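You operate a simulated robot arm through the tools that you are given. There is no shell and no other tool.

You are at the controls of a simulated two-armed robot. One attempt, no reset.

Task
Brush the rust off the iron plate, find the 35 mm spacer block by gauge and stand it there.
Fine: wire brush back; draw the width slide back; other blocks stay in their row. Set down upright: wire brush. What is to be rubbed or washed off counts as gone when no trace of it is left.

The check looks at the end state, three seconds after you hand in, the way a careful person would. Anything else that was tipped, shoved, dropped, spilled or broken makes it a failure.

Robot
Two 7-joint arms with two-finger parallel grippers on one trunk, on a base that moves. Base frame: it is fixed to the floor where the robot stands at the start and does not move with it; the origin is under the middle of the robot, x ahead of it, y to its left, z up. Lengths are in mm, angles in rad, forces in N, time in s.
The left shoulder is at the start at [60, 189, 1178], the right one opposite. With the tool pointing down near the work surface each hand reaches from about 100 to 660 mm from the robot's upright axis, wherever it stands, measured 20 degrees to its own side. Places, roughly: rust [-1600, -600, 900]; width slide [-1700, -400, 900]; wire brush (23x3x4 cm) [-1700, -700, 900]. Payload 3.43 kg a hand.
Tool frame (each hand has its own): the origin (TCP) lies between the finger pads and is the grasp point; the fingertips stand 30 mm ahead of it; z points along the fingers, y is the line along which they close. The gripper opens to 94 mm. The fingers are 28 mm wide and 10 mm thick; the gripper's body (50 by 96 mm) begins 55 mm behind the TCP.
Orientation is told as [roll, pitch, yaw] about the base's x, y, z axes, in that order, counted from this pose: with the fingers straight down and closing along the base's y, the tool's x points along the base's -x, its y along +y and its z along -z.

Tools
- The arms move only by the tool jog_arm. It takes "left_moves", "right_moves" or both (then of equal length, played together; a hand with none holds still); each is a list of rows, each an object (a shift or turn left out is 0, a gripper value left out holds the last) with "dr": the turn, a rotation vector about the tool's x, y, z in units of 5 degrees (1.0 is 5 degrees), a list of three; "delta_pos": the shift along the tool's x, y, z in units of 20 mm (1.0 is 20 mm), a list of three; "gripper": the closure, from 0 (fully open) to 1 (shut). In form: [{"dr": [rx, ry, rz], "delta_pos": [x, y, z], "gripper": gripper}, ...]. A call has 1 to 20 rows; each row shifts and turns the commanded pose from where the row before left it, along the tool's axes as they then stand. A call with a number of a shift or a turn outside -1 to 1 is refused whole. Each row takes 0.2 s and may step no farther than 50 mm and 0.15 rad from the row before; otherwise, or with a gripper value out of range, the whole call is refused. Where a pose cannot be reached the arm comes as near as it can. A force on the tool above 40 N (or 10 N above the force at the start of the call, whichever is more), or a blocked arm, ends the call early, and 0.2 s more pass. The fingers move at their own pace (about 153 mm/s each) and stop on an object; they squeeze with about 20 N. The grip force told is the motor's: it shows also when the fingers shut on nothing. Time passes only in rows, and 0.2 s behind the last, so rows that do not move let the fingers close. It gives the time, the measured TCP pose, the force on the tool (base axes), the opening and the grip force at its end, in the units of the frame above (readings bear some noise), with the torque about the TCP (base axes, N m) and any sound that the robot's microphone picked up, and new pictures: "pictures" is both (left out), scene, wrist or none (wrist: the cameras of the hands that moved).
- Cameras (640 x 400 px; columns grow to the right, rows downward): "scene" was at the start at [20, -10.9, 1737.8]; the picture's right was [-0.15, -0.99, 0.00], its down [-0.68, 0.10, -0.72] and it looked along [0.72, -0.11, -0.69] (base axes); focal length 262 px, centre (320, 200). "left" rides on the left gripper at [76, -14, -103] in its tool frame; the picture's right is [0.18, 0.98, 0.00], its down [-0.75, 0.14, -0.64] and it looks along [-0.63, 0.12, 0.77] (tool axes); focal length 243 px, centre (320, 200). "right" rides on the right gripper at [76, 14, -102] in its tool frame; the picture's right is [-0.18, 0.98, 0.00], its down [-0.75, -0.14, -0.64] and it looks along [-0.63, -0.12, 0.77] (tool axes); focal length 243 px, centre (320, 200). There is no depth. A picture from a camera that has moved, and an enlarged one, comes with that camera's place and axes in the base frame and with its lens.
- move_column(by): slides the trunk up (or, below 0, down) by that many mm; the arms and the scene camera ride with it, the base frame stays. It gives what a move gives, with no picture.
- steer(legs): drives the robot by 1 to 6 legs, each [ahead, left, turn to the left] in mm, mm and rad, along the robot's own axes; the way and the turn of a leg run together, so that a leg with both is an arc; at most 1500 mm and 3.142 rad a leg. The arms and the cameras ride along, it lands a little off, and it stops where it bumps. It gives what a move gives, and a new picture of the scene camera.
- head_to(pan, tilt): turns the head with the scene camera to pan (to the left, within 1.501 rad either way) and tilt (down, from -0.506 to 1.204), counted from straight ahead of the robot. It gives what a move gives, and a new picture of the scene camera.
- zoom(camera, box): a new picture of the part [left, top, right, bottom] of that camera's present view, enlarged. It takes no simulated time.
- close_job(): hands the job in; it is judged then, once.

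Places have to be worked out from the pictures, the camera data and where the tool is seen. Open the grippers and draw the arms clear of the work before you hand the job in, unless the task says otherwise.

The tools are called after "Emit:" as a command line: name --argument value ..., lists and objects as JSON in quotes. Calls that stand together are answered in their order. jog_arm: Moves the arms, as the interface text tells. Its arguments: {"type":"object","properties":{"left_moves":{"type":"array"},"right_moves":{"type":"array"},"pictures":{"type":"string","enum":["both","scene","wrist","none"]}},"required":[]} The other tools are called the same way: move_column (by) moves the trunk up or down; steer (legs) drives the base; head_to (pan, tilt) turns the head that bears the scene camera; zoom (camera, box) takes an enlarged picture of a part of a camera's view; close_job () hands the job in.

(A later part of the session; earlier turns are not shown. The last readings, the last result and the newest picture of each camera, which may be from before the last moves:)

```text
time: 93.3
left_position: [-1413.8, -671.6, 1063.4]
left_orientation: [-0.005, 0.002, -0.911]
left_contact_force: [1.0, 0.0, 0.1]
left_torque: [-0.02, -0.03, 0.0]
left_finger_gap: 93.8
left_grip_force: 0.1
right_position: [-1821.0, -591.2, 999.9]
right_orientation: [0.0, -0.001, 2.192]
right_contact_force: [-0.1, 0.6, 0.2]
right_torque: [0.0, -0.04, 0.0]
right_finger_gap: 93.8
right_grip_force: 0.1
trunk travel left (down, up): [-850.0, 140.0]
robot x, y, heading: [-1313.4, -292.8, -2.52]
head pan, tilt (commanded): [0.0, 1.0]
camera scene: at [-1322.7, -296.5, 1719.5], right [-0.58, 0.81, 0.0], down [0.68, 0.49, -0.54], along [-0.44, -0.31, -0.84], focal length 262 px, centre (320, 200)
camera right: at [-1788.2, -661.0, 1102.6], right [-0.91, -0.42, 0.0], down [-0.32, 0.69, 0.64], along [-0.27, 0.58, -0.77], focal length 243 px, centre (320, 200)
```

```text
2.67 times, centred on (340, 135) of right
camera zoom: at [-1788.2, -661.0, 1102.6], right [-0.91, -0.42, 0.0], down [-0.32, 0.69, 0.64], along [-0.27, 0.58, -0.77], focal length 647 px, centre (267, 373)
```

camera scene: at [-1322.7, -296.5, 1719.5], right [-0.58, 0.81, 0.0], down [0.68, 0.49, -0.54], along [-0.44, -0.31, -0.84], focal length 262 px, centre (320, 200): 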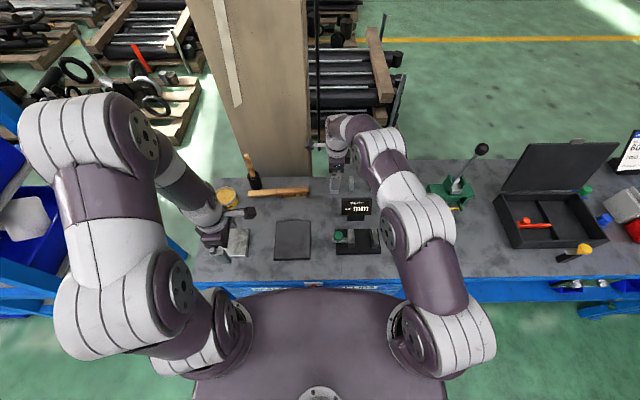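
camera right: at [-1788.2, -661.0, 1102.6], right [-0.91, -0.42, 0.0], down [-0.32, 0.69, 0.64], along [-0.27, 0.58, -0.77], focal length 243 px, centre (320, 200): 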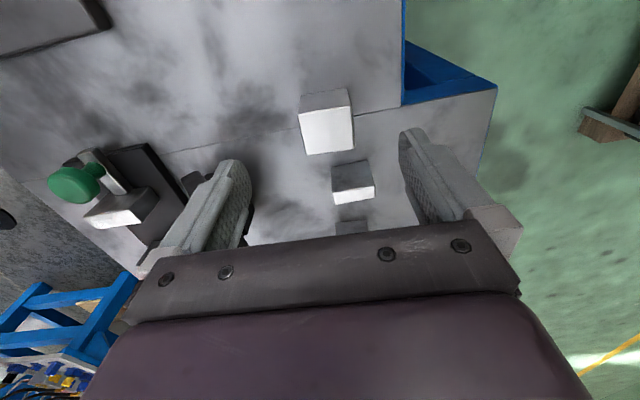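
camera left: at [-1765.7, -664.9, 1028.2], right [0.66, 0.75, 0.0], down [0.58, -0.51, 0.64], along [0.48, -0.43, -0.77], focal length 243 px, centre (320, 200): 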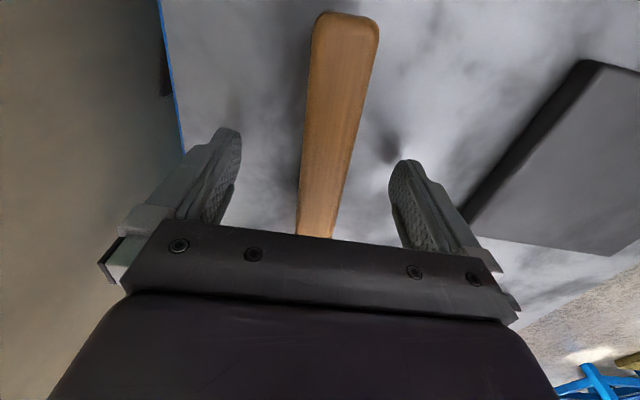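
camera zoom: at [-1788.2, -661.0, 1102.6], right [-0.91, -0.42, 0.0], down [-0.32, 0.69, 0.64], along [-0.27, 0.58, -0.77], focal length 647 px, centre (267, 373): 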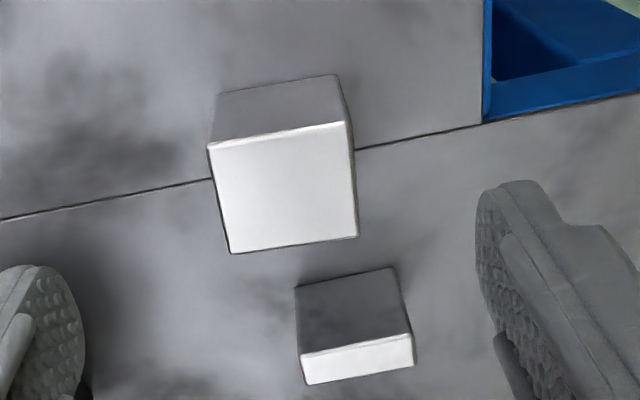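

The block (about 35 x 40 mm, 43 mm tall) is centred at tool (-1.9, +4.4) mm. I correct that with a slight turn and lower to TCP z≈923, with the fingers ahead of and behind the block.

Emit:
jog_arm --right_moves '[{"delta_pos": [-0.095, 0.22, 0], "dr": [0, 0, 0.2]}, {"delta_pos": [0, 0, 1]}, {"delta_pos": [0, 0, 1]}, {"delta_pos": [0, 0, 1]}, {"delta_pos": [0, 0, 0.5]}, {"delta_pos": [0, 0, 0.35]}, {"delta_pos": [0, 0, 0]}]' --pictures "wrist"

```text
time: 94.9
left_position: [-1412.9, -671.7, 1063.4]
left_orientation: [-0.006, 0.001, -0.911]
left_contact_force: [-0.2, -0.2, -1.0]
left_torque: [0.0, 0.01, -0.01]
left_finger_gap: 94.0
left_grip_force: 0.0
right_position: [-1824.6, -590.4, 923.9]
right_orientation: [-0.001, 0.001, 2.175]
right_contact_force: [-0.6, 0.4, -0.1]
right_torque: [-0.01, 0.01, 0.05]
right_finger_gap: 93.5
right_grip_force: 0.1
trunk travel left (down, up): [-850.0, 140.0]
robot x, y, heading: [-1310.7, -292.4, -2.519]
head pan, tilt (commanded): [0.0, 1.0]
camera right: at [-1793.7, -661.8, 1026.5], right [-0.91, -0.41, 0.0], down [-0.31, 0.7, 0.64], along [-0.26, 0.59, -0.77], focal length 243 px, centre (320, 200)
```

right: 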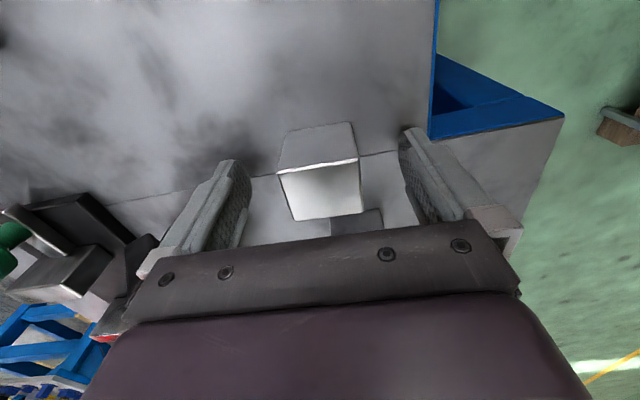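

The block is centred within about 1.5 mm; I adjust and close on it.

Emit:
jog_arm --right_moves '[{"delta_pos": [0, 0.07, 0], "dr": [0, 0, -0.1]}, {"gripper": 0.5}, {"gripper": 1}, {"gripper": 1}, {"gripper": 1}]' --pictures "wrist"

```text
time: 96.1
left_position: [-1411.9, -672.0, 1064.0]
left_orientation: [-0.008, 0.003, -0.911]
left_contact_force: [0.8, -0.2, 0.3]
left_torque: [0.03, -0.01, 0.01]
left_finger_gap: 94.0
left_grip_force: 0.1
right_position: [-1826.4, -592.5, 923.9]
right_orientation: [-0.001, 0.0, 2.183]
right_contact_force: [-0.4, -1.2, 1.7]
right_torque: [0.03, -0.03, 0.05]
right_finger_gap: 44.0
right_grip_force: 20.2
trunk travel left (down, up): [-850.0, 140.0]
robot x, y, heading: [-1315.4, -293.6, -2.515]
head pan, tilt (commanded): [0.0, 1.0]
camera right: at [-1794.4, -663.0, 1027.0], right [-0.91, -0.41, 0.0], down [-0.32, 0.7, 0.64], along [-0.27, 0.58, -0.77], focal length 243 px, centre (320, 200)
```

right: 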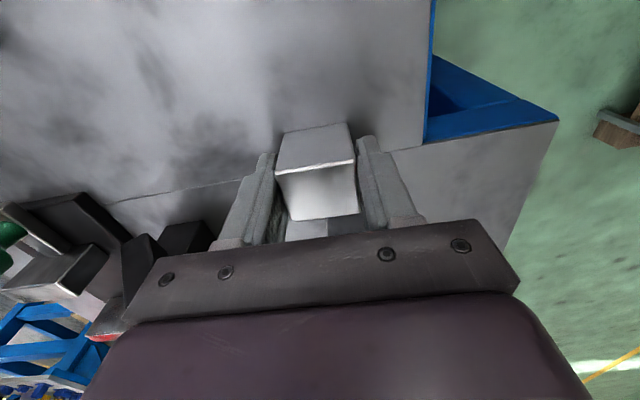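

Gripped; the depth reads 44 mm. I lift the block high enough to clear the display and zoom on the gauge meanwhile.

Emit:
jog_arm --right_moves '[{"delta_pos": [0, 0, -0.5]}, {"delta_pos": [0, 0, -1]}, {"delta_pos": [0, 0, -1]}, {"delta_pos": [0, 0, -1]}, {"delta_pos": [0, 0, -1]}, {"delta_pos": [0, 0, -1]}, {"delta_pos": [0, -1, -1]}, {"delta_pos": [0, -1, -1]}, {"delta_pos": [0, -1, 0]}, {"delta_pos": [0, -1, 0]}, {"delta_pos": [0, -1, 0]}]' --pictures "both"

Emit:
zoom --camera "scene" --box '[325, 215, 389, 255]'

```text
time: 98.5
left_position: [-1413.1, -671.8, 1063.7]
left_orientation: [-0.004, 0.002, -0.91]
left_contact_force: [-0.3, 0.4, -1.4]
left_torque: [0.03, 0.0, 0.04]
left_finger_gap: 93.9
left_grip_force: 0.2
right_position: [-1744.8, -534.3, 1076.0]
right_orientation: [0.001, -0.001, 2.184]
right_contact_force: [0.6, -0.5, -0.8]
right_torque: [0.04, -0.02, -0.01]
right_finger_gap: 44.2
right_grip_force: 20.1
trunk travel left (down, up): [-850.0, 140.0]
robot x, y, heading: [-1314.8, -293.7, -2.522]
head pan, tilt (commanded): [0.0, 1.0]
camera scene: at [-1321.9, -295.9, 1719.5], right [-0.58, 0.81, 0.0], down [0.68, 0.49, -0.54], along [-0.44, -0.31, -0.84], focal length 262 px, centre (320, 200)
camera right: at [-1712.7, -604.3, 1178.0], right [-0.91, -0.41, 0.0], down [-0.32, 0.7, 0.64], along [-0.27, 0.58, -0.77], focal length 243 px, centre (320, 200)
```

scene: 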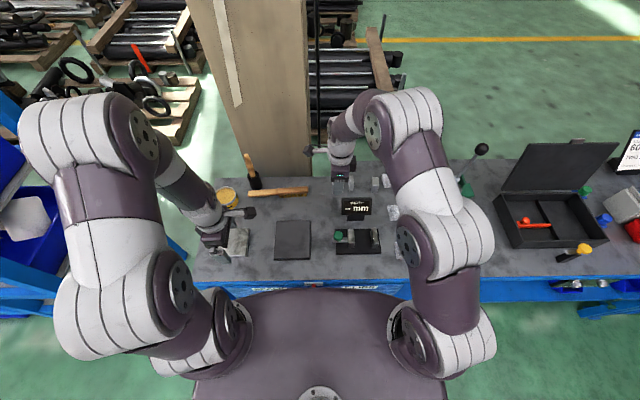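
right: 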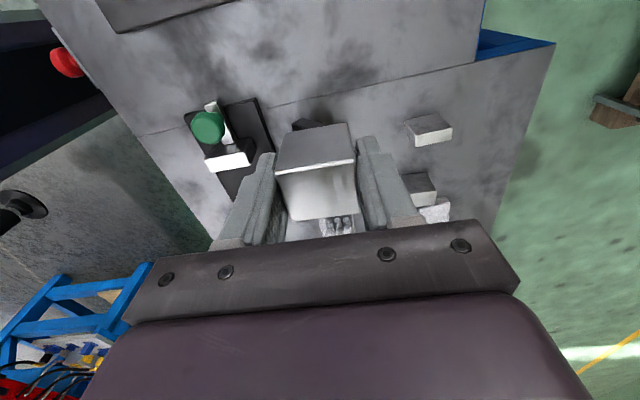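

```text
10.00 times, centred on (357, 235) of scene
camera zoom: at [-1321.9, -295.9, 1719.5], right [-0.58, 0.81, 0.0], down [0.68, 0.49, -0.54], along [-0.44, -0.31, -0.84], focal length 2623 px, centre (-50, -150)
```

zoom: 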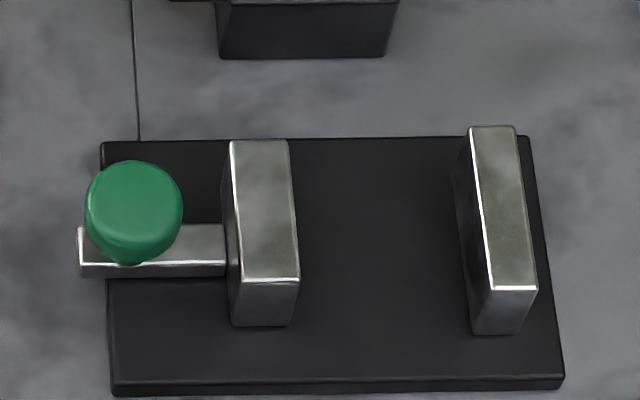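

Gauge geometry: base top z≈896, jaws 37 mm tall with inner faces at lateral 112 and 174 mm (61 mm gap), depth centre 365 mm. I carry the block back and then right, over the gap, and lower to z≈1000.

Emit:
jog_arm --right_moves '[{"delta_pos": [0, -1, 0]}, {"delta_pos": [0, -1, 0]}, {"delta_pos": [0, -1, 0]}, {"delta_pos": [0, -1, 0]}, {"delta_pos": [0, -1, 0]}, {"delta_pos": [0, -0.9, 0]}, {"delta_pos": [-0.8, 0, 0]}, {"delta_pos": [-0.8, 0, 0]}, {"delta_pos": [-0.8, 0, 0]}, {"delta_pos": [-0.8, 0, 0]}, {"delta_pos": [-0.8, 0, 0]}, {"delta_pos": [-0.8, 0, 0]}, {"delta_pos": [0, 0, 1]}, {"delta_pos": [0, 0, 1]}, {"delta_pos": [0, 0, 1]}, {"delta_pos": [0, 0, 0.8]}, {"delta_pos": [0, 0, 0]}]' --pictures "both"

Emit:
zoom --camera "scene" --box '[315, 195, 411, 255]'

```text
time: 102.1
left_position: [-1412.0, -671.2, 1063.3]
left_orientation: [-0.005, 0.001, -0.91]
left_contact_force: [0.4, -0.3, -0.3]
left_torque: [0.01, 0.01, -0.04]
left_finger_gap: 94.1
left_grip_force: 0.0
right_position: [-1702.4, -389.4, 997.9]
right_orientation: [0.0, -0.001, 2.183]
right_contact_force: [-0.2, -0.9, -2.3]
right_torque: [0.02, 0.01, 0.0]
right_finger_gap: 43.9
right_grip_force: 19.9
trunk travel left (down, up): [-850.0, 140.0]
robot x, y, heading: [-1312.2, -297.0, -2.517]
head pan, tilt (commanded): [0.0, 1.0]
camera scene: at [-1322.6, -296.3, 1719.5], right [-0.58, 0.81, 0.0], down [0.68, 0.49, -0.54], along [-0.44, -0.31, -0.84], focal length 262 px, centre (320, 200)
camera right: at [-1670.5, -459.1, 1101.2], right [-0.91, -0.41, 0.0], down [-0.32, 0.7, 0.64], along [-0.27, 0.58, -0.77], focal length 243 px, centre (320, 200)
```

scene: 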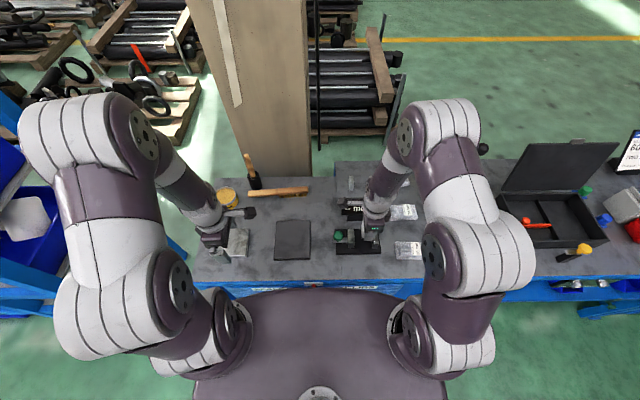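
right: 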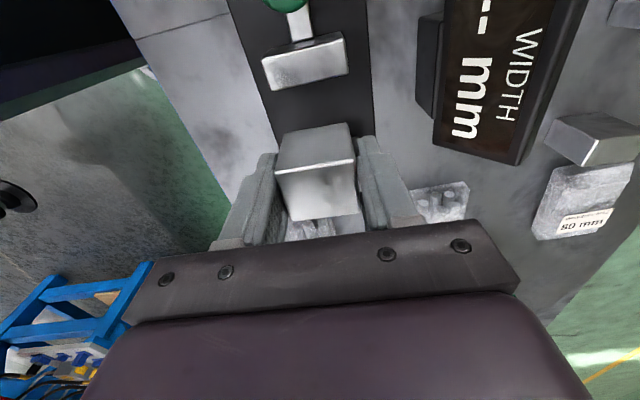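

```text
6.67 times, centred on (363, 225) of scene
camera zoom: at [-1322.6, -296.3, 1719.5], right [-0.58, 0.81, 0.0], down [0.68, 0.49, -0.54], along [-0.44, -0.31, -0.84], focal length 1748 px, centre (33, 33)
```

zoom: 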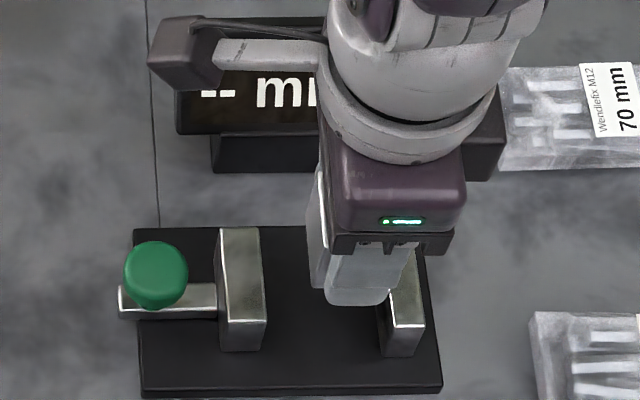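

Kinematics and both cameras agree: about 18 mm free on the left jaw side and about 7 mm on the right. I lower the block between the jaws to just above the base.

Emit:
jog_arm --right_moves '[{"delta_pos": [0, 0, 0.6]}, {"delta_pos": [0, 0, 0.6]}, {"delta_pos": [0, 0, 0.6]}, {"delta_pos": [0, 0, 0.6]}, {"delta_pos": [0, 0, 0.4]}, {"delta_pos": [0, 0, 0]}]' --pictures "both"

Emit:
zoom --camera "scene" --box '[315, 205, 411, 265]'

```text
time: 103.5
left_position: [-1412.3, -671.8, 1062.2]
left_orientation: [-0.006, 0.002, -0.909]
left_contact_force: [0.4, -0.4, 0.5]
left_torque: [0.02, 0.01, 0.02]
left_finger_gap: 94.1
left_grip_force: 0.1
right_position: [-1703.0, -389.7, 941.7]
right_orientation: [0.0, 0.002, 2.183]
right_contact_force: [0.2, 1.1, -1.4]
right_torque: [-0.02, 0.0, 0.01]
right_finger_gap: 44.4
right_grip_force: 19.7
trunk travel left (down, up): [-850.0, 140.0]
robot x, y, heading: [-1312.2, -295.2, -2.525]
head pan, tilt (commanded): [0.0, 1.0]
camera scene: at [-1322.7, -296.5, 1719.5], right [-0.58, 0.81, 0.0], down [0.68, 0.49, -0.54], along [-0.44, -0.31, -0.84], focal length 262 px, centre (320, 200)
camera right: at [-1671.0, -459.6, 1044.1], right [-0.91, -0.41, 0.0], down [-0.32, 0.7, 0.64], along [-0.27, 0.58, -0.77], focal length 243 px, centre (320, 200)
```

scene: 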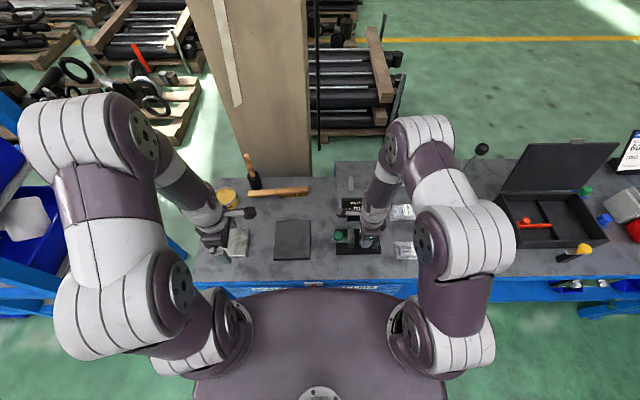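
right: 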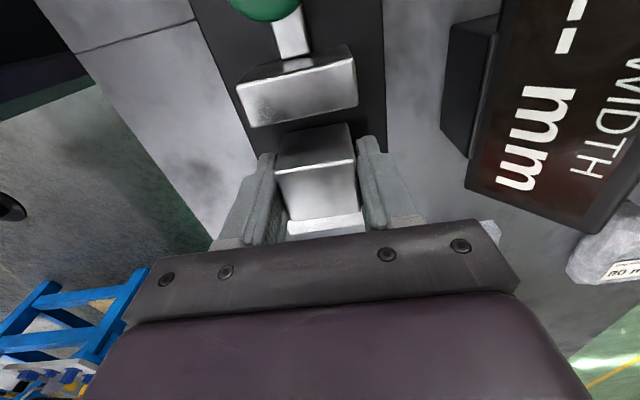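

```text
6.67 times, centred on (363, 235) of scene
camera zoom: at [-1322.7, -296.5, 1719.5], right [-0.58, 0.81, 0.0], down [0.68, 0.49, -0.54], along [-0.44, -0.31, -0.84], focal length 1748 px, centre (33, -33)
```

zoom: 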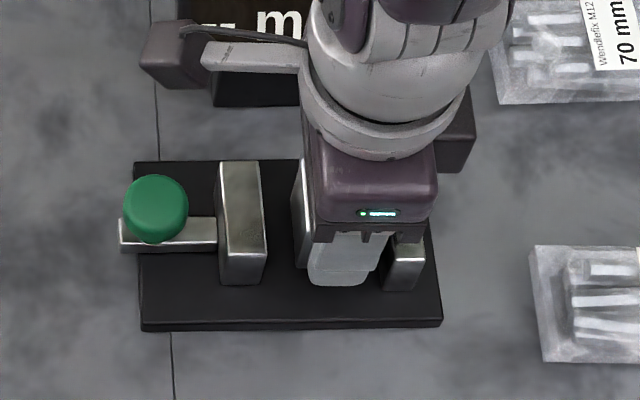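

The block is inside the gap, free of both jaws. I lower the last millimetres until it touches the base.

Emit:
jog_arm --right_moves '[{"delta_pos": [0, 0, 0.1]}, {"delta_pos": [0, 0, 0.1]}, {"delta_pos": [0, 0, 0.05]}, {"delta_pos": [0, 0, 0]}]' --pictures "none"

```text
time: 104.5
left_position: [-1412.6, -672.2, 1063.8]
left_orientation: [-0.006, 0.002, -0.911]
left_contact_force: [0.1, 0.1, 0.5]
left_torque: [0.0, 0.01, 0.01]
left_finger_gap: 93.9
left_grip_force: 0.1
right_position: [-1702.4, -389.1, 935.0]
right_orientation: [0.0, 0.001, 2.184]
right_contact_force: [0.3, 0.6, -1.7]
right_torque: [0.0, -0.02, -0.04]
right_finger_gap: 44.1
right_grip_force: 20.2
trunk travel left (down, up): [-850.0, 140.0]
robot x, y, heading: [-1312.9, -288.0, -2.52]
head pan, tilt (commanded): [0.0, 1.0]
```

Emit:
jog_arm --right_moves '[{"delta_pos": [0, 0, 0.05]}, {"delta_pos": [0, 0, 0.05]}, {"delta_pos": [0, 0, 0]}]' --pictures "none"

```text
time: 105.3
left_position: [-1410.9, -671.9, 1064.5]
left_orientation: [-0.005, 0.002, -0.911]
left_contact_force: [0.5, 0.2, -0.9]
left_torque: [-0.01, -0.02, -0.03]
left_finger_gap: 93.8
left_grip_force: 0.0
right_position: [-1703.4, -387.6, 934.8]
right_orientation: [0.001, -0.001, 2.183]
right_contact_force: [-1.7, 0.2, 16.2]
right_torque: [0.0, -0.03, 0.02]
right_finger_gap: 44.5
right_grip_force: 20.0
trunk travel left (down, up): [-850.0, 140.0]
robot x, y, heading: [-1310.6, -295.2, -2.519]
head pan, tilt (commanded): [0.0, 1.0]
```

Contact (16 N). I relieve the press, open partly, and rise clear.

Emit:
jog_arm --right_moves '[{"delta_pos": [0, 0, -0.07]}, {"delta_pos": [0, 0, 0]}, {"gripper": 0.35}, {"gripper": 0.3}, {"gripper": 0.3}, {"delta_pos": [0, 0, -0.5]}, {"delta_pos": [0, 0, -1]}, {"delta_pos": [0, 0, -1]}, {"delta_pos": [0, 0, -1]}, {"delta_pos": [0, 0, -1]}, {"delta_pos": [0, 0, -1]}, {"delta_pos": [0, 0, -1]}]' --pictures "both"

Emit:
zoom --camera "scene" --box '[315, 205, 411, 265]'

```text
time: 107.9
left_position: [-1412.7, -672.1, 1063.6]
left_orientation: [-0.006, 0.002, -0.91]
left_contact_force: [-0.5, 0.5, 0.5]
left_torque: [0.02, -0.04, 0.03]
left_finger_gap: 94.0
left_grip_force: 0.1
right_position: [-1700.7, -388.1, 1066.5]
right_orientation: [0.0, 0.0, 2.183]
right_contact_force: [-0.2, -0.3, 0.8]
right_torque: [0.0, 0.04, 0.0]
right_finger_gap: 65.8
right_grip_force: 0.0
trunk travel left (down, up): [-850.0, 140.0]
robot x, y, heading: [-1312.2, -289.6, -2.518]
head pan, tilt (commanded): [0.0, 1.0]
camera scene: at [-1322.0, -296.0, 1719.5], right [-0.58, 0.81, 0.0], down [0.68, 0.49, -0.54], along [-0.44, -0.31, -0.84], focal length 262 px, centre (320, 200)
camera right: at [-1669.7, -459.2, 1169.9], right [-0.91, -0.41, 0.0], down [-0.32, 0.7, 0.64], along [-0.27, 0.58, -0.77], focal length 243 px, centre (320, 200)
```

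scene: 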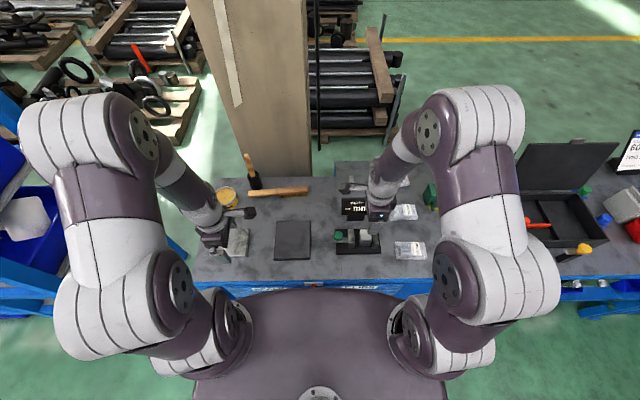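
right: 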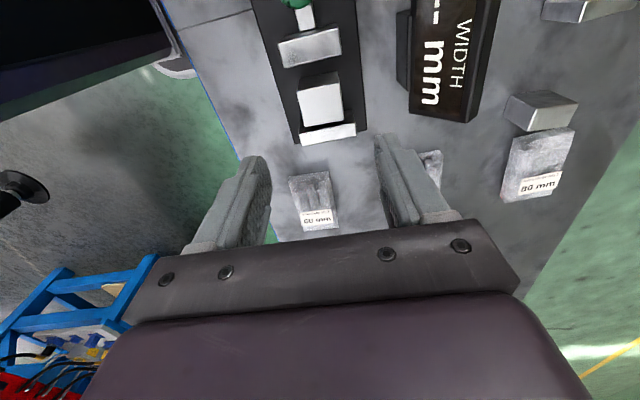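

```text
6.67 times, centred on (363, 235) of scene
camera zoom: at [-1322.0, -296.0, 1719.5], right [-0.58, 0.81, 0.0], down [0.68, 0.49, -0.54], along [-0.44, -0.31, -0.84], focal length 1748 px, centre (33, -33)
```

zoom: 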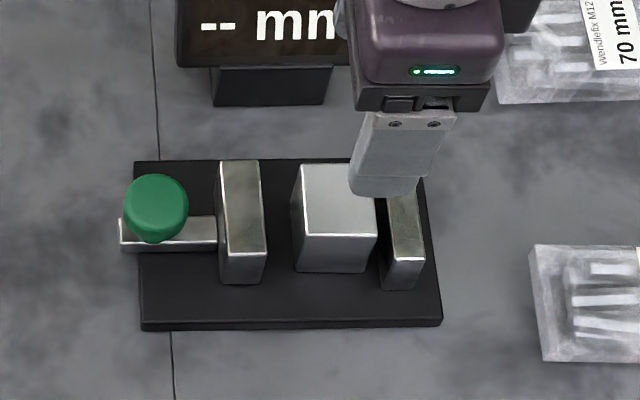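

The block stands square between the jaws. Next I take the right hand over to the green knob (about lateral 57, depth 365) and lower part way.

Emit:
jog_arm --right_moves '[{"delta_pos": [0.887, 0.04, 0]}, {"delta_pos": [0.887, 0.04, 0]}, {"delta_pos": [0.887, 0.04, 0]}, {"delta_pos": [0.887, 0.03, 0]}, {"delta_pos": [0.887, 0.03, 0]}, {"delta_pos": [0, 0, 1]}, {"delta_pos": [0, 0, 1]}, {"delta_pos": [0, 0, 1]}, {"delta_pos": [0, 0, 1]}, {"delta_pos": [0, 0, 0]}]' --pictures "both"

Emit:
zoom --camera "scene" --box '[305, 200, 401, 260]'

```text
time: 110.1
left_position: [-1412.9, -672.4, 1064.1]
left_orientation: [-0.003, 0.001, -0.912]
left_contact_force: [-0.1, -0.4, 0.4]
left_torque: [0.02, 0.0, 0.04]
left_finger_gap: 93.9
left_grip_force: 0.1
right_position: [-1654.1, -463.9, 985.7]
right_orientation: [-0.003, 0.0, 2.184]
right_contact_force: [0.6, 0.0, 0.2]
right_torque: [-0.02, -0.03, 0.04]
right_finger_gap: 65.8
right_grip_force: 0.1
trunk travel left (down, up): [-850.0, 140.0]
robot x, y, heading: [-1313.5, -292.6, -2.522]
head pan, tilt (commanded): [0.0, 1.0]
camera scene: at [-1322.3, -296.3, 1719.5], right [-0.58, 0.81, 0.0], down [0.68, 0.49, -0.54], along [-0.44, -0.31, -0.84], focal length 262 px, centre (320, 200)
camera right: at [-1623.0, -534.1, 1089.1], right [-0.91, -0.41, 0.0], down [-0.32, 0.7, 0.64], along [-0.27, 0.58, -0.77], focal length 243 px, centre (320, 200)
```

scene: 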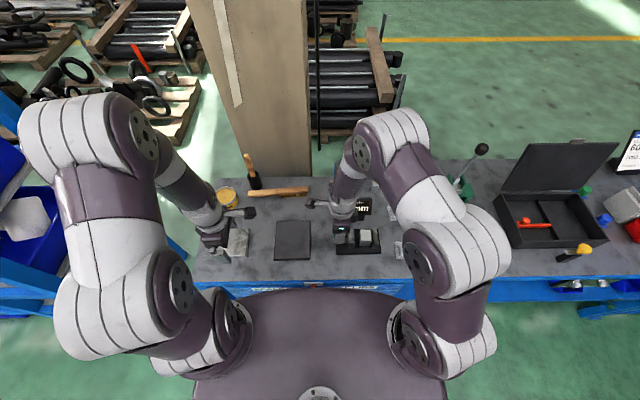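
right: 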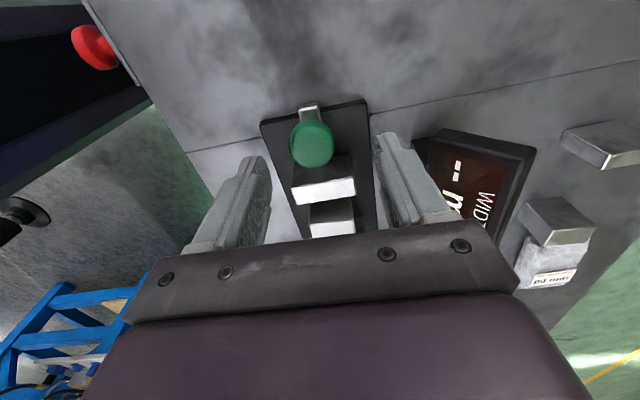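

```text
6.67 times, centred on (353, 230) of scene
camera zoom: at [-1322.3, -296.3, 1719.5], right [-0.58, 0.81, 0.0], down [0.68, 0.49, -0.54], along [-0.44, -0.31, -0.84], focal length 1748 px, centre (100, 0)
```

zoom: 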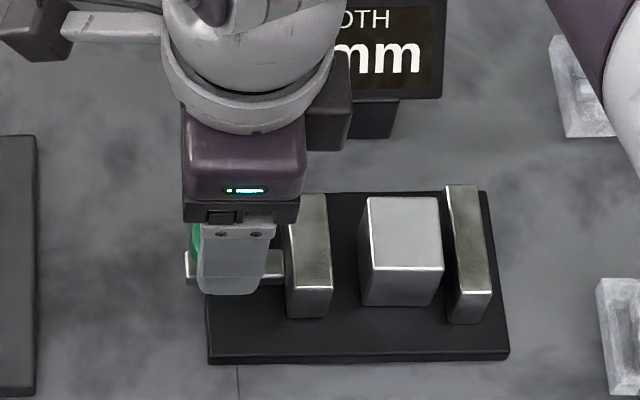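

The knob lies about 4 mm behind and 2–3 mm left of the tool centre. I correct and lower so the pads flank the cap (TCP z≈936).

Emit:
jog_arm --right_moves '[{"delta_pos": [0.12, -0.22, 0]}, {"delta_pos": [0, 0, 1]}, {"delta_pos": [0, 0, 1]}, {"delta_pos": [0, 0, 0.45]}, {"delta_pos": [0, 0, 0]}]' --pictures "both"

Emit:
zoom --camera "right" --box '[200, 60, 440, 210]'

```text
time: 111.3
left_position: [-1412.6, -671.2, 1063.6]
left_orientation: [-0.004, 0.0, -0.911]
left_contact_force: [0.3, 0.5, 0.7]
left_torque: [-0.01, 0.03, 0.01]
left_finger_gap: 93.8
left_grip_force: 0.0
right_position: [-1649.5, -461.7, 937.9]
right_orientation: [0.0, -0.002, 2.184]
right_contact_force: [-0.6, -0.7, 0.4]
right_torque: [0.0, 0.02, -0.03]
right_finger_gap: 65.7
right_grip_force: 0.1
trunk travel left (down, up): [-850.0, 140.0]
robot x, y, heading: [-1310.9, -291.3, -2.513]
head pan, tilt (commanded): [0.0, 1.0]
camera scene: at [-1322.7, -296.5, 1719.5], right [-0.58, 0.81, 0.0], down [0.68, 0.49, -0.54], along [-0.44, -0.31, -0.84], focal length 262 px, centre (320, 200)
camera right: at [-1618.0, -533.5, 1040.0], right [-0.91, -0.41, 0.0], down [-0.32, 0.7, 0.64], along [-0.27, 0.58, -0.77], focal length 243 px, centre (320, 200)
```

scene: 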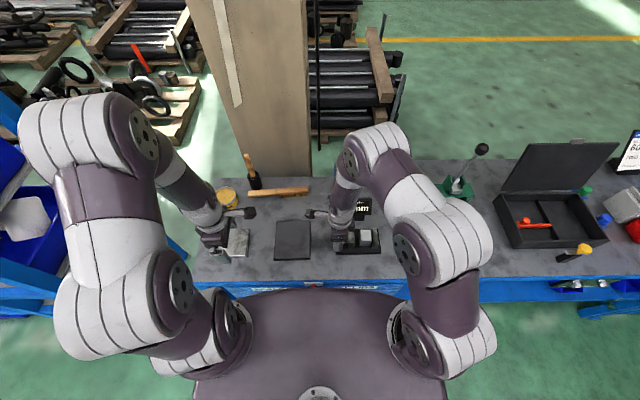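
right: 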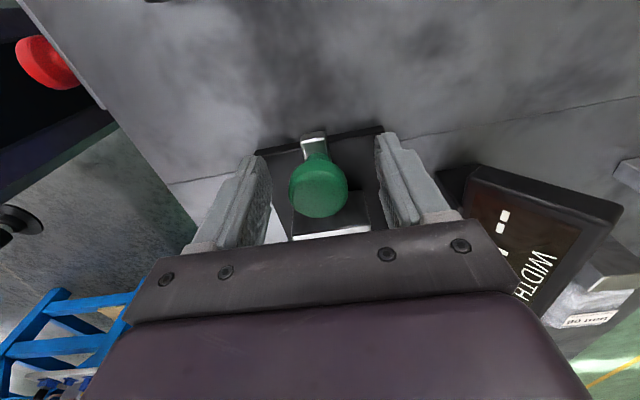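

```text
2.67 times, centred on (320, 135) of right
camera zoom: at [-1618.0, -533.5, 1040.0], right [-0.91, -0.41, 0.0], down [-0.32, 0.7, 0.64], along [-0.27, 0.58, -0.77], focal length 647 px, centre (320, 373)
```

zoom: 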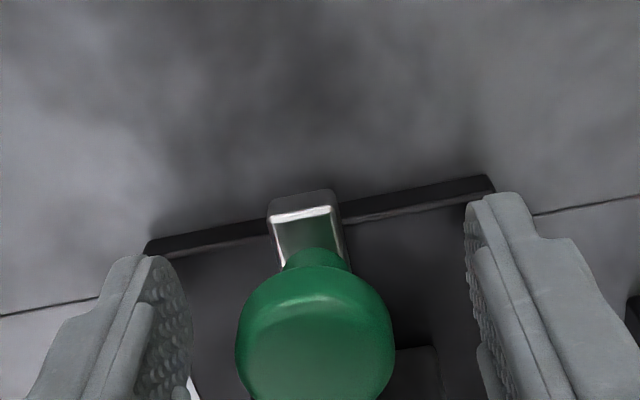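

The knob sits at the tool centre. I close on it.

Emit:
jog_arm --right_moves '[{"gripper": 0.6}, {"gripper": 0.8}, {"gripper": 1}, {"gripper": 1}]' --pictures "wrist"

```text
time: 112.3
left_position: [-1411.8, -671.0, 1063.5]
left_orientation: [-0.006, 0.002, -0.912]
left_contact_force: [0.8, -0.2, 0.6]
left_torque: [0.0, -0.01, 0.04]
left_finger_gap: 94.0
left_grip_force: 0.0
right_position: [-1648.6, -460.4, 936.3]
right_orientation: [-0.001, -0.003, 2.183]
right_contact_force: [5.9, 4.4, -7.6]
right_torque: [0.23, 0.08, -0.06]
right_finger_gap: 31.7
right_grip_force: 44.9
trunk travel left (down, up): [-850.0, 140.0]
robot x, y, heading: [-1315.4, -292.4, -2.523]
head pan, tilt (commanded): [0.0, 1.0]
camera right: at [-1617.2, -532.5, 1039.6], right [-0.91, -0.41, 0.0], down [-0.32, 0.7, 0.64], along [-0.27, 0.59, -0.77], focal length 243 px, centre (320, 200)
```

right: 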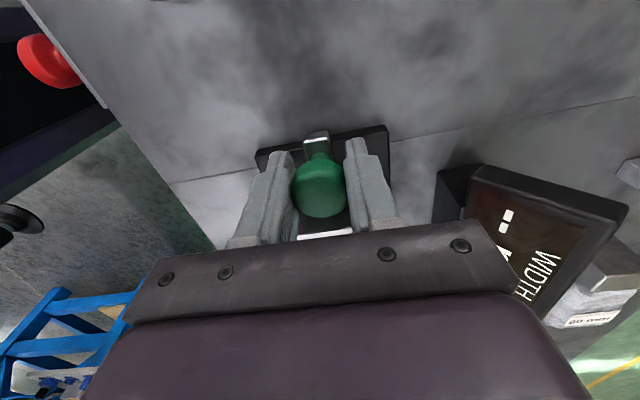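

The knob is held; the side force of about 7 N shows a small offset, so I yield 1 mm backward and slightly down.

Emit:
jog_arm --right_moves '[{"delta_pos": [0, -0.06, 0.03]}, {"delta_pos": [0, 0, 0]}]' --pictures "none"

```text
time: 112.9
left_position: [-1412.9, -672.8, 1064.0]
left_orientation: [-0.005, 0.0, -0.91]
left_contact_force: [0.0, 1.1, 0.0]
left_torque: [0.0, 0.03, 0.0]
left_finger_gap: 93.9
left_grip_force: 0.1
right_position: [-1650.0, -462.3, 937.7]
right_orientation: [0.001, 0.0, 2.183]
right_contact_force: [3.4, 3.1, -6.4]
right_torque: [0.46, -0.03, -0.02]
right_finger_gap: 31.6
right_grip_force: 44.8
trunk travel left (down, up): [-850.0, 140.0]
robot x, y, heading: [-1314.0, -291.1, -2.519]
head pan, tilt (commanded): [0.0, 1.0]
```

Now I slide the knob right 16 mm in small steps toward the block.

Emit:
jog_arm --right_moves '[{"delta_pos": [-0.2, 0, 0]}, {"delta_pos": [-0.2, 0, 0]}, {"delta_pos": [-0.2, 0, 0]}, {"delta_pos": [-0.2, 0, 0]}, {"delta_pos": [0, 0, 0]}]' --pictures "both"

Emit:
zoom --camera "scene" --box '[305, 190, 401, 250]'

```text
time: 114.1
left_position: [-1412.1, -671.7, 1063.0]
left_orientation: [-0.005, 0.002, -0.909]
left_contact_force: [-0.5, 0.3, 0.1]
left_torque: [-0.04, -0.01, 0.0]
left_finger_gap: 94.1
left_grip_force: 0.1
right_position: [-1658.2, -449.7, 936.2]
right_orientation: [0.001, -0.001, 2.183]
right_contact_force: [0.6, -0.2, 13.4]
right_torque: [0.54, -0.06, 0.15]
right_finger_gap: 31.8
right_grip_force: 44.9
trunk travel left (down, up): [-850.0, 140.0]
robot x, y, heading: [-1311.6, -289.7, -2.52]
head pan, tilt (commanded): [0.0, 1.0]
camera scene: at [-1321.4, -296.2, 1719.7], right [-0.58, 0.81, 0.0], down [0.68, 0.49, -0.54], along [-0.44, -0.31, -0.84], focal length 262 px, centre (320, 200)
camera right: at [-1625.7, -520.0, 1039.9], right [-0.91, -0.41, 0.0], down [-0.32, 0.7, 0.64], along [-0.27, 0.58, -0.77], focal length 243 px, centre (320, 200)
```

scene: 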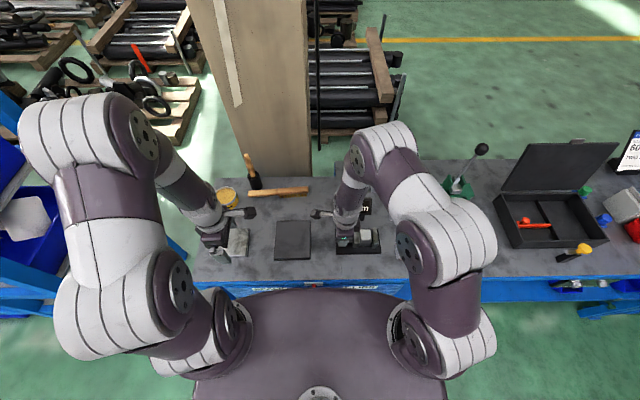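
right: 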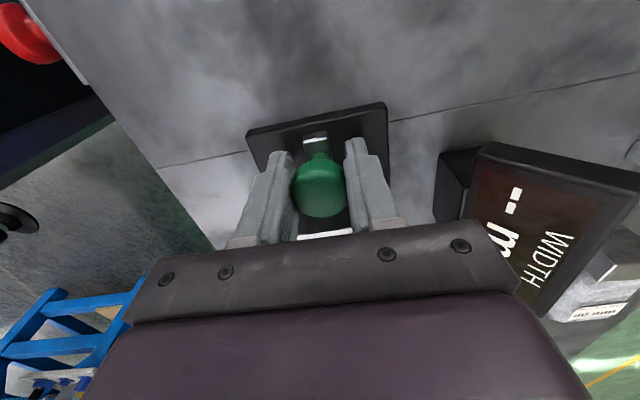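

```text
6.67 times, centred on (353, 220) of scene
camera zoom: at [-1321.4, -296.2, 1719.7], right [-0.58, 0.81, 0.0], down [0.68, 0.49, -0.54], along [-0.44, -0.31, -0.84], focal length 1748 px, centre (100, 67)
```

zoom: 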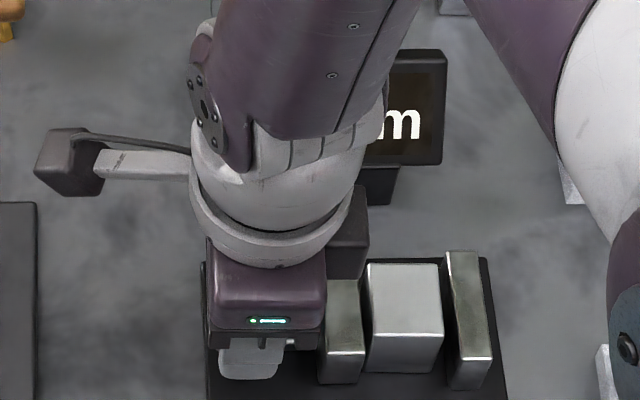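

The jaw has moved with the knob and nearly reaches the block; display still "--". I continue in 1 mm steps, easing the vertical force.

Emit:
jog_arm --right_moves '[{"delta_pos": [-0.05, 0, -0.03]}, {"delta_pos": [-0.05, 0, 0]}, {"delta_pos": [-0.05, 0, 0]}, {"delta_pos": [-0.05, 0, 0]}, {"delta_pos": [0, 0, 0]}]' --pictures "wrist"

Emit:
zoom --camera "scene" --box '[321, 205, 385, 245]'

```text
time: 115.3
left_position: [-1411.9, -672.6, 1062.9]
left_orientation: [-0.005, 0.002, -0.91]
left_contact_force: [0.4, 1.0, 0.1]
left_torque: [0.01, -0.04, 0.0]
left_finger_gap: 93.8
left_grip_force: 0.0
right_position: [-1660.4, -446.1, 937.1]
right_orientation: [0.0, 0.0, 2.183]
right_contact_force: [-3.1, -3.7, 12.4]
right_torque: [0.13, 0.02, 0.07]
right_finger_gap: 32.0
right_grip_force: 45.2
trunk travel left (down, up): [-850.0, 140.0]
robot x, y, heading: [-1314.9, -294.1, -2.524]
head pan, tilt (commanded): [0.0, 1.0]
camera right: at [-1628.7, -516.4, 1039.8], right [-0.91, -0.41, 0.0], down [-0.32, 0.7, 0.64], along [-0.27, 0.58, -0.77], focal length 243 px, centre (320, 200)
```

right: 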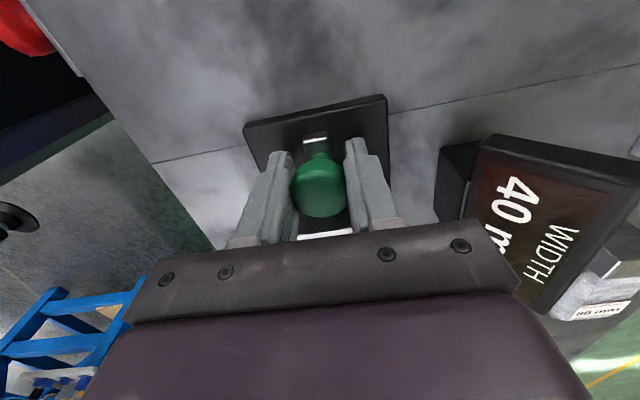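

```text
10.00 times, centred on (353, 225) of scene
camera zoom: at [-1322.3, -296.9, 1719.5], right [-0.58, 0.81, 0.0], down [0.68, 0.49, -0.54], along [-0.44, -0.31, -0.84], focal length 2623 px, centre (-10, -50)
```

zoom: 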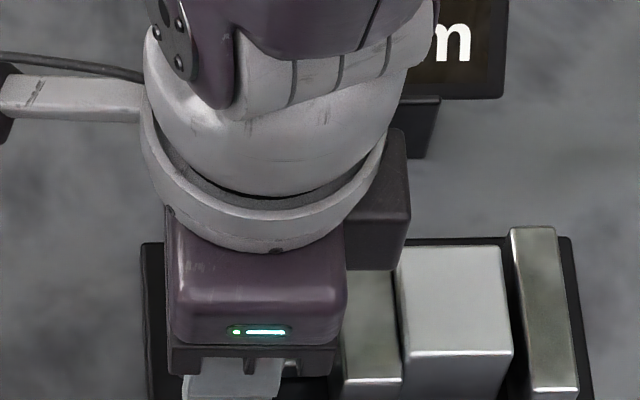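

The display now shows a reading of about 40. I enlarge it, then continue closing until the block is really pinched between both jaws.

Emit:
zoom --camera "right" --box '[440, 120, 640, 245]'

Emit:
jog_arm --right_moves '[{"delta_pos": [-0.05, 0, 0]}, {"delta_pos": [-0.05, 0, 0]}, {"delta_pos": [0, 0, 0]}]' --pictures "wrist"

Emit:
zoom --camera "right" --box '[440, 120, 640, 245]'

Emit:
zoom --camera "scene" --box '[337, 220, 401, 260]'

```text
3.20 times, centred on (540, 182) of right
camera zoom: at [-1628.7, -516.4, 1039.8], right [-0.91, -0.41, 0.0], down [-0.32, 0.7, 0.64], along [-0.27, 0.58, -0.77], focal length 776 px, centre (-384, 256)
```

zoom: 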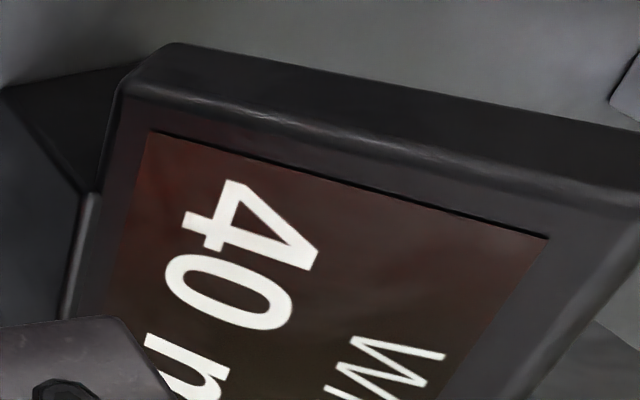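

```text
time: 116.1
left_position: [-1412.0, -671.8, 1062.7]
left_orientation: [-0.006, -0.001, -0.912]
left_contact_force: [0.6, -0.2, -0.8]
left_torque: [0.01, -0.02, 0.0]
left_finger_gap: 94.2
left_grip_force: 0.2
right_position: [-1662.0, -446.0, 936.7]
right_orientation: [0.0, 0.0, 2.184]
right_contact_force: [-4.4, -4.1, 9.2]
right_torque: [-0.32, -0.06, -0.07]
right_finger_gap: 31.8
right_grip_force: 45.0
trunk travel left (down, up): [-850.0, 140.0]
robot x, y, heading: [-1314.3, -289.6, -2.521]
head pan, tilt (commanded): [0.0, 1.0]
camera right: at [-1629.9, -514.9, 1039.7], right [-0.91, -0.41, 0.0], down [-0.32, 0.7, 0.64], along [-0.27, 0.58, -0.77], focal length 243 px, centre (320, 200)
```

right: 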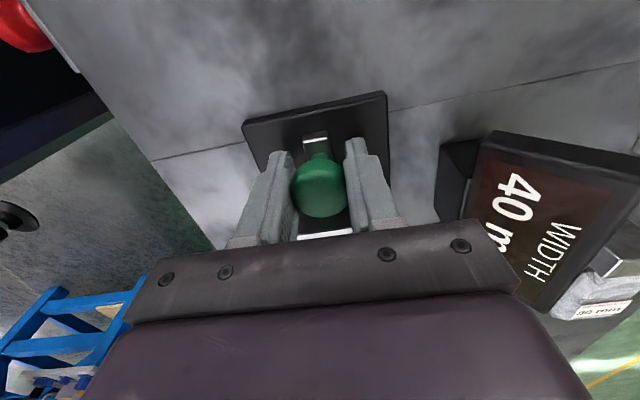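

```text
3.20 times, centred on (540, 182) of right
camera zoom: at [-1629.9, -514.9, 1039.7], right [-0.91, -0.41, 0.0], down [-0.32, 0.7, 0.64], along [-0.27, 0.58, -0.77], focal length 776 px, centre (-384, 256)
```

zoom: 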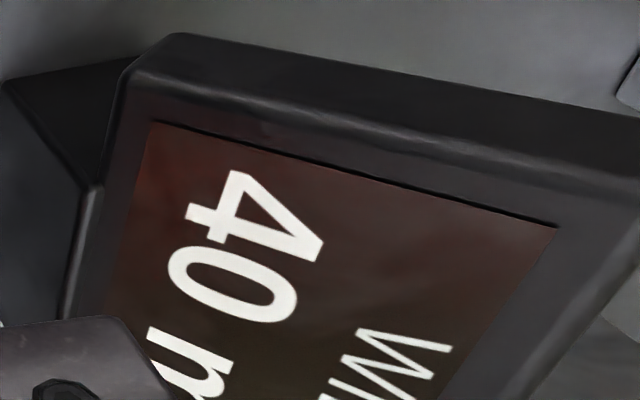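

```text
10.00 times, centred on (369, 240) of scene
camera zoom: at [-1322.8, -297.1, 1719.5], right [-0.58, 0.81, 0.0], down [0.68, 0.49, -0.54], along [-0.44, -0.31, -0.84], focal length 2623 px, centre (-170, -200)
```

zoom: 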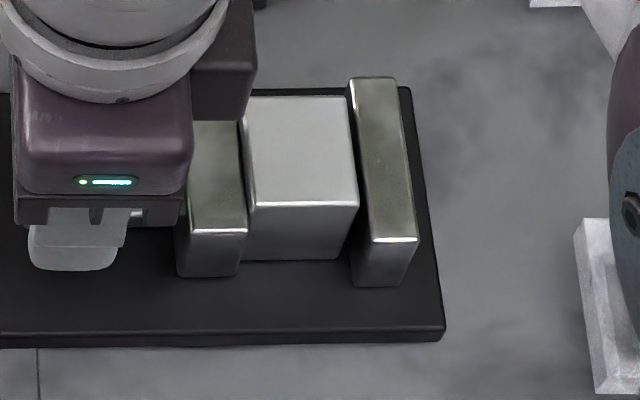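

The reading holds at 40 mm but there is no stall force yet, so I push on a little to see whether the block is truly pinched.

Emit:
jog_arm --right_moves '[{"delta_pos": [-0.05, 0, 0]}, {"delta_pos": [-0.05, 0, 0]}, {"delta_pos": [0, 0, 0]}]' --pictures "wrist"

Emit:
zoom --camera "scene" --box '[337, 220, 401, 260]'

Emit:
zoom --camera "right" --box '[440, 120, 640, 245]'

```text
time: 116.9
left_position: [-1412.7, -672.1, 1062.9]
left_orientation: [-0.005, 0.001, -0.911]
left_contact_force: [0.1, 0.7, 0.5]
left_torque: [-0.01, 0.0, 0.02]
left_finger_gap: 94.1
left_grip_force: 0.1
right_position: [-1663.1, -442.9, 936.7]
right_orientation: [0.001, -0.001, 2.184]
right_contact_force: [-4.9, -5.7, 14.1]
right_torque: [0.44, -0.09, 0.1]
right_finger_gap: 31.8
right_grip_force: 45.3
trunk travel left (down, up): [-850.0, 140.0]
robot x, y, heading: [-1311.9, -290.6, -2.517]
head pan, tilt (commanded): [0.0, 1.0]
camera right: at [-1631.2, -513.0, 1039.7], right [-0.91, -0.41, 0.0], down [-0.32, 0.7, 0.64], along [-0.27, 0.58, -0.77], focal length 243 px, centre (320, 200)
```

right: 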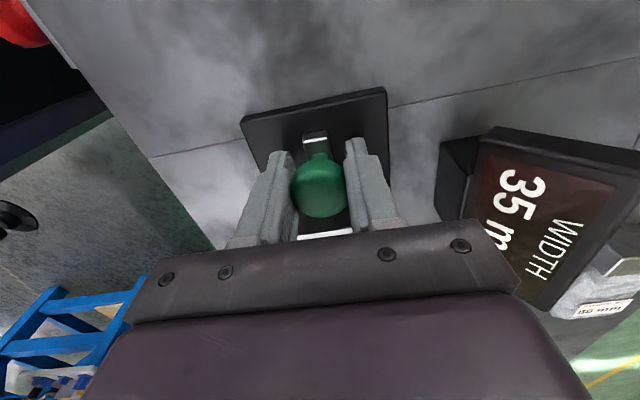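

```text
10.00 times, centred on (369, 240) of scene
camera zoom: at [-1322.5, -297.2, 1719.6], right [-0.58, 0.81, 0.0], down [0.68, 0.49, -0.54], along [-0.44, -0.31, -0.84], focal length 2623 px, centre (-170, -200)
```

zoom: 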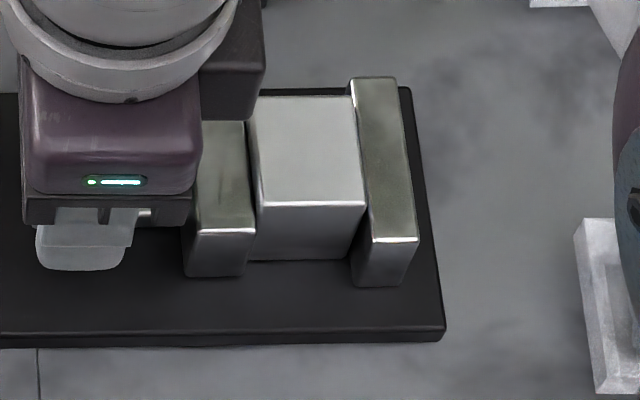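

```text
3.20 times, centred on (540, 182) of right
camera zoom: at [-1631.2, -513.0, 1039.7], right [-0.91, -0.41, 0.0], down [-0.32, 0.7, 0.64], along [-0.27, 0.58, -0.77], focal length 776 px, centre (-384, 256)
```

zoom: 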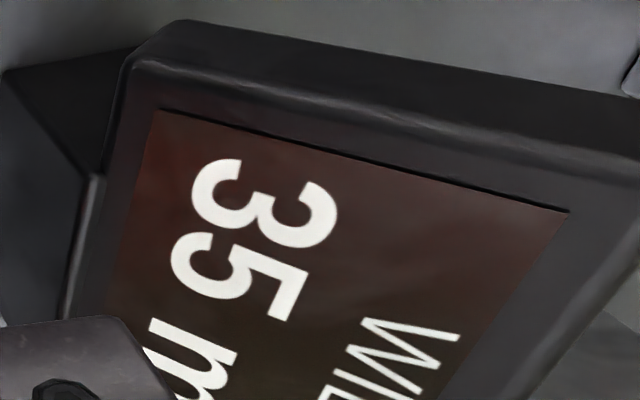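

The reading steps in 5 mm and now shows 35 mm. I push about 2 mm further to confirm that the jaws stall on the block at 35.

Emit:
jog_arm --right_moves '[{"delta_pos": [-0.05, 0, -0.02]}, {"delta_pos": [-0.05, 0, 0]}, {"delta_pos": [0, 0, 0]}]' --pictures "wrist"

Emit:
zoom --camera "scene" --box '[337, 220, 401, 260]'

Emit:
zoom --camera "right" --box '[440, 120, 640, 245]'

```text
time: 117.7
left_position: [-1411.4, -673.7, 1062.1]
left_orientation: [-0.004, 0.001, -0.912]
left_contact_force: [-0.4, -0.3, 0.6]
left_torque: [-0.01, 0.0, -0.01]
left_finger_gap: 94.0
left_grip_force: 0.1
right_position: [-1662.9, -442.3, 935.9]
right_orientation: [0.001, -0.002, 2.182]
right_contact_force: [0.8, -10.5, 2.0]
right_torque: [-0.66, -0.09, 0.07]
right_finger_gap: 31.7
right_grip_force: 45.1
trunk travel left (down, up): [-850.0, 140.0]
robot x, y, heading: [-1310.4, -292.6, -2.518]
head pan, tilt (commanded): [0.0, 1.0]
camera right: at [-1631.8, -512.4, 1039.6], right [-0.91, -0.41, 0.0], down [-0.32, 0.7, 0.64], along [-0.27, 0.59, -0.77], focal length 243 px, centre (320, 200)
```

right: 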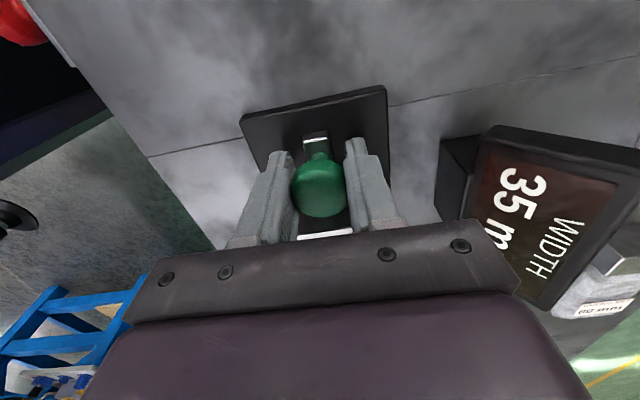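

```text
10.00 times, centred on (369, 240) of scene
camera zoom: at [-1322.3, -298.7, 1719.4], right [-0.58, 0.81, 0.0], down [0.68, 0.49, -0.54], along [-0.44, -0.31, -0.84], focal length 2623 px, centre (-170, -200)
```

zoom: 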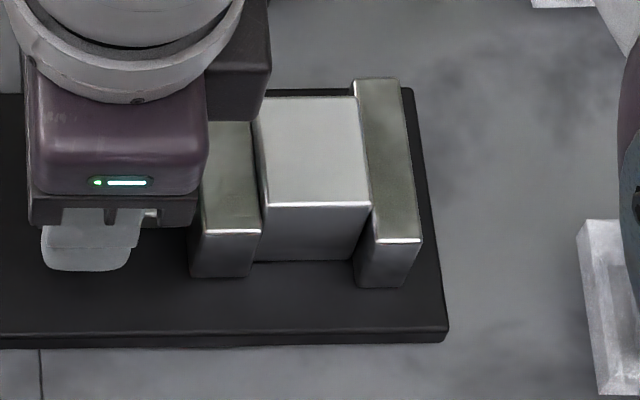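

```text
3.20 times, centred on (540, 182) of right
camera zoom: at [-1631.8, -512.4, 1039.6], right [-0.91, -0.41, 0.0], down [-0.32, 0.7, 0.64], along [-0.27, 0.59, -0.77], focal length 776 px, centre (-384, 256)
```

zoom: 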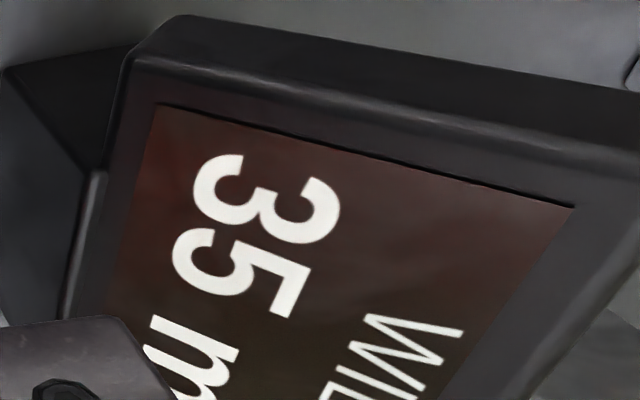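

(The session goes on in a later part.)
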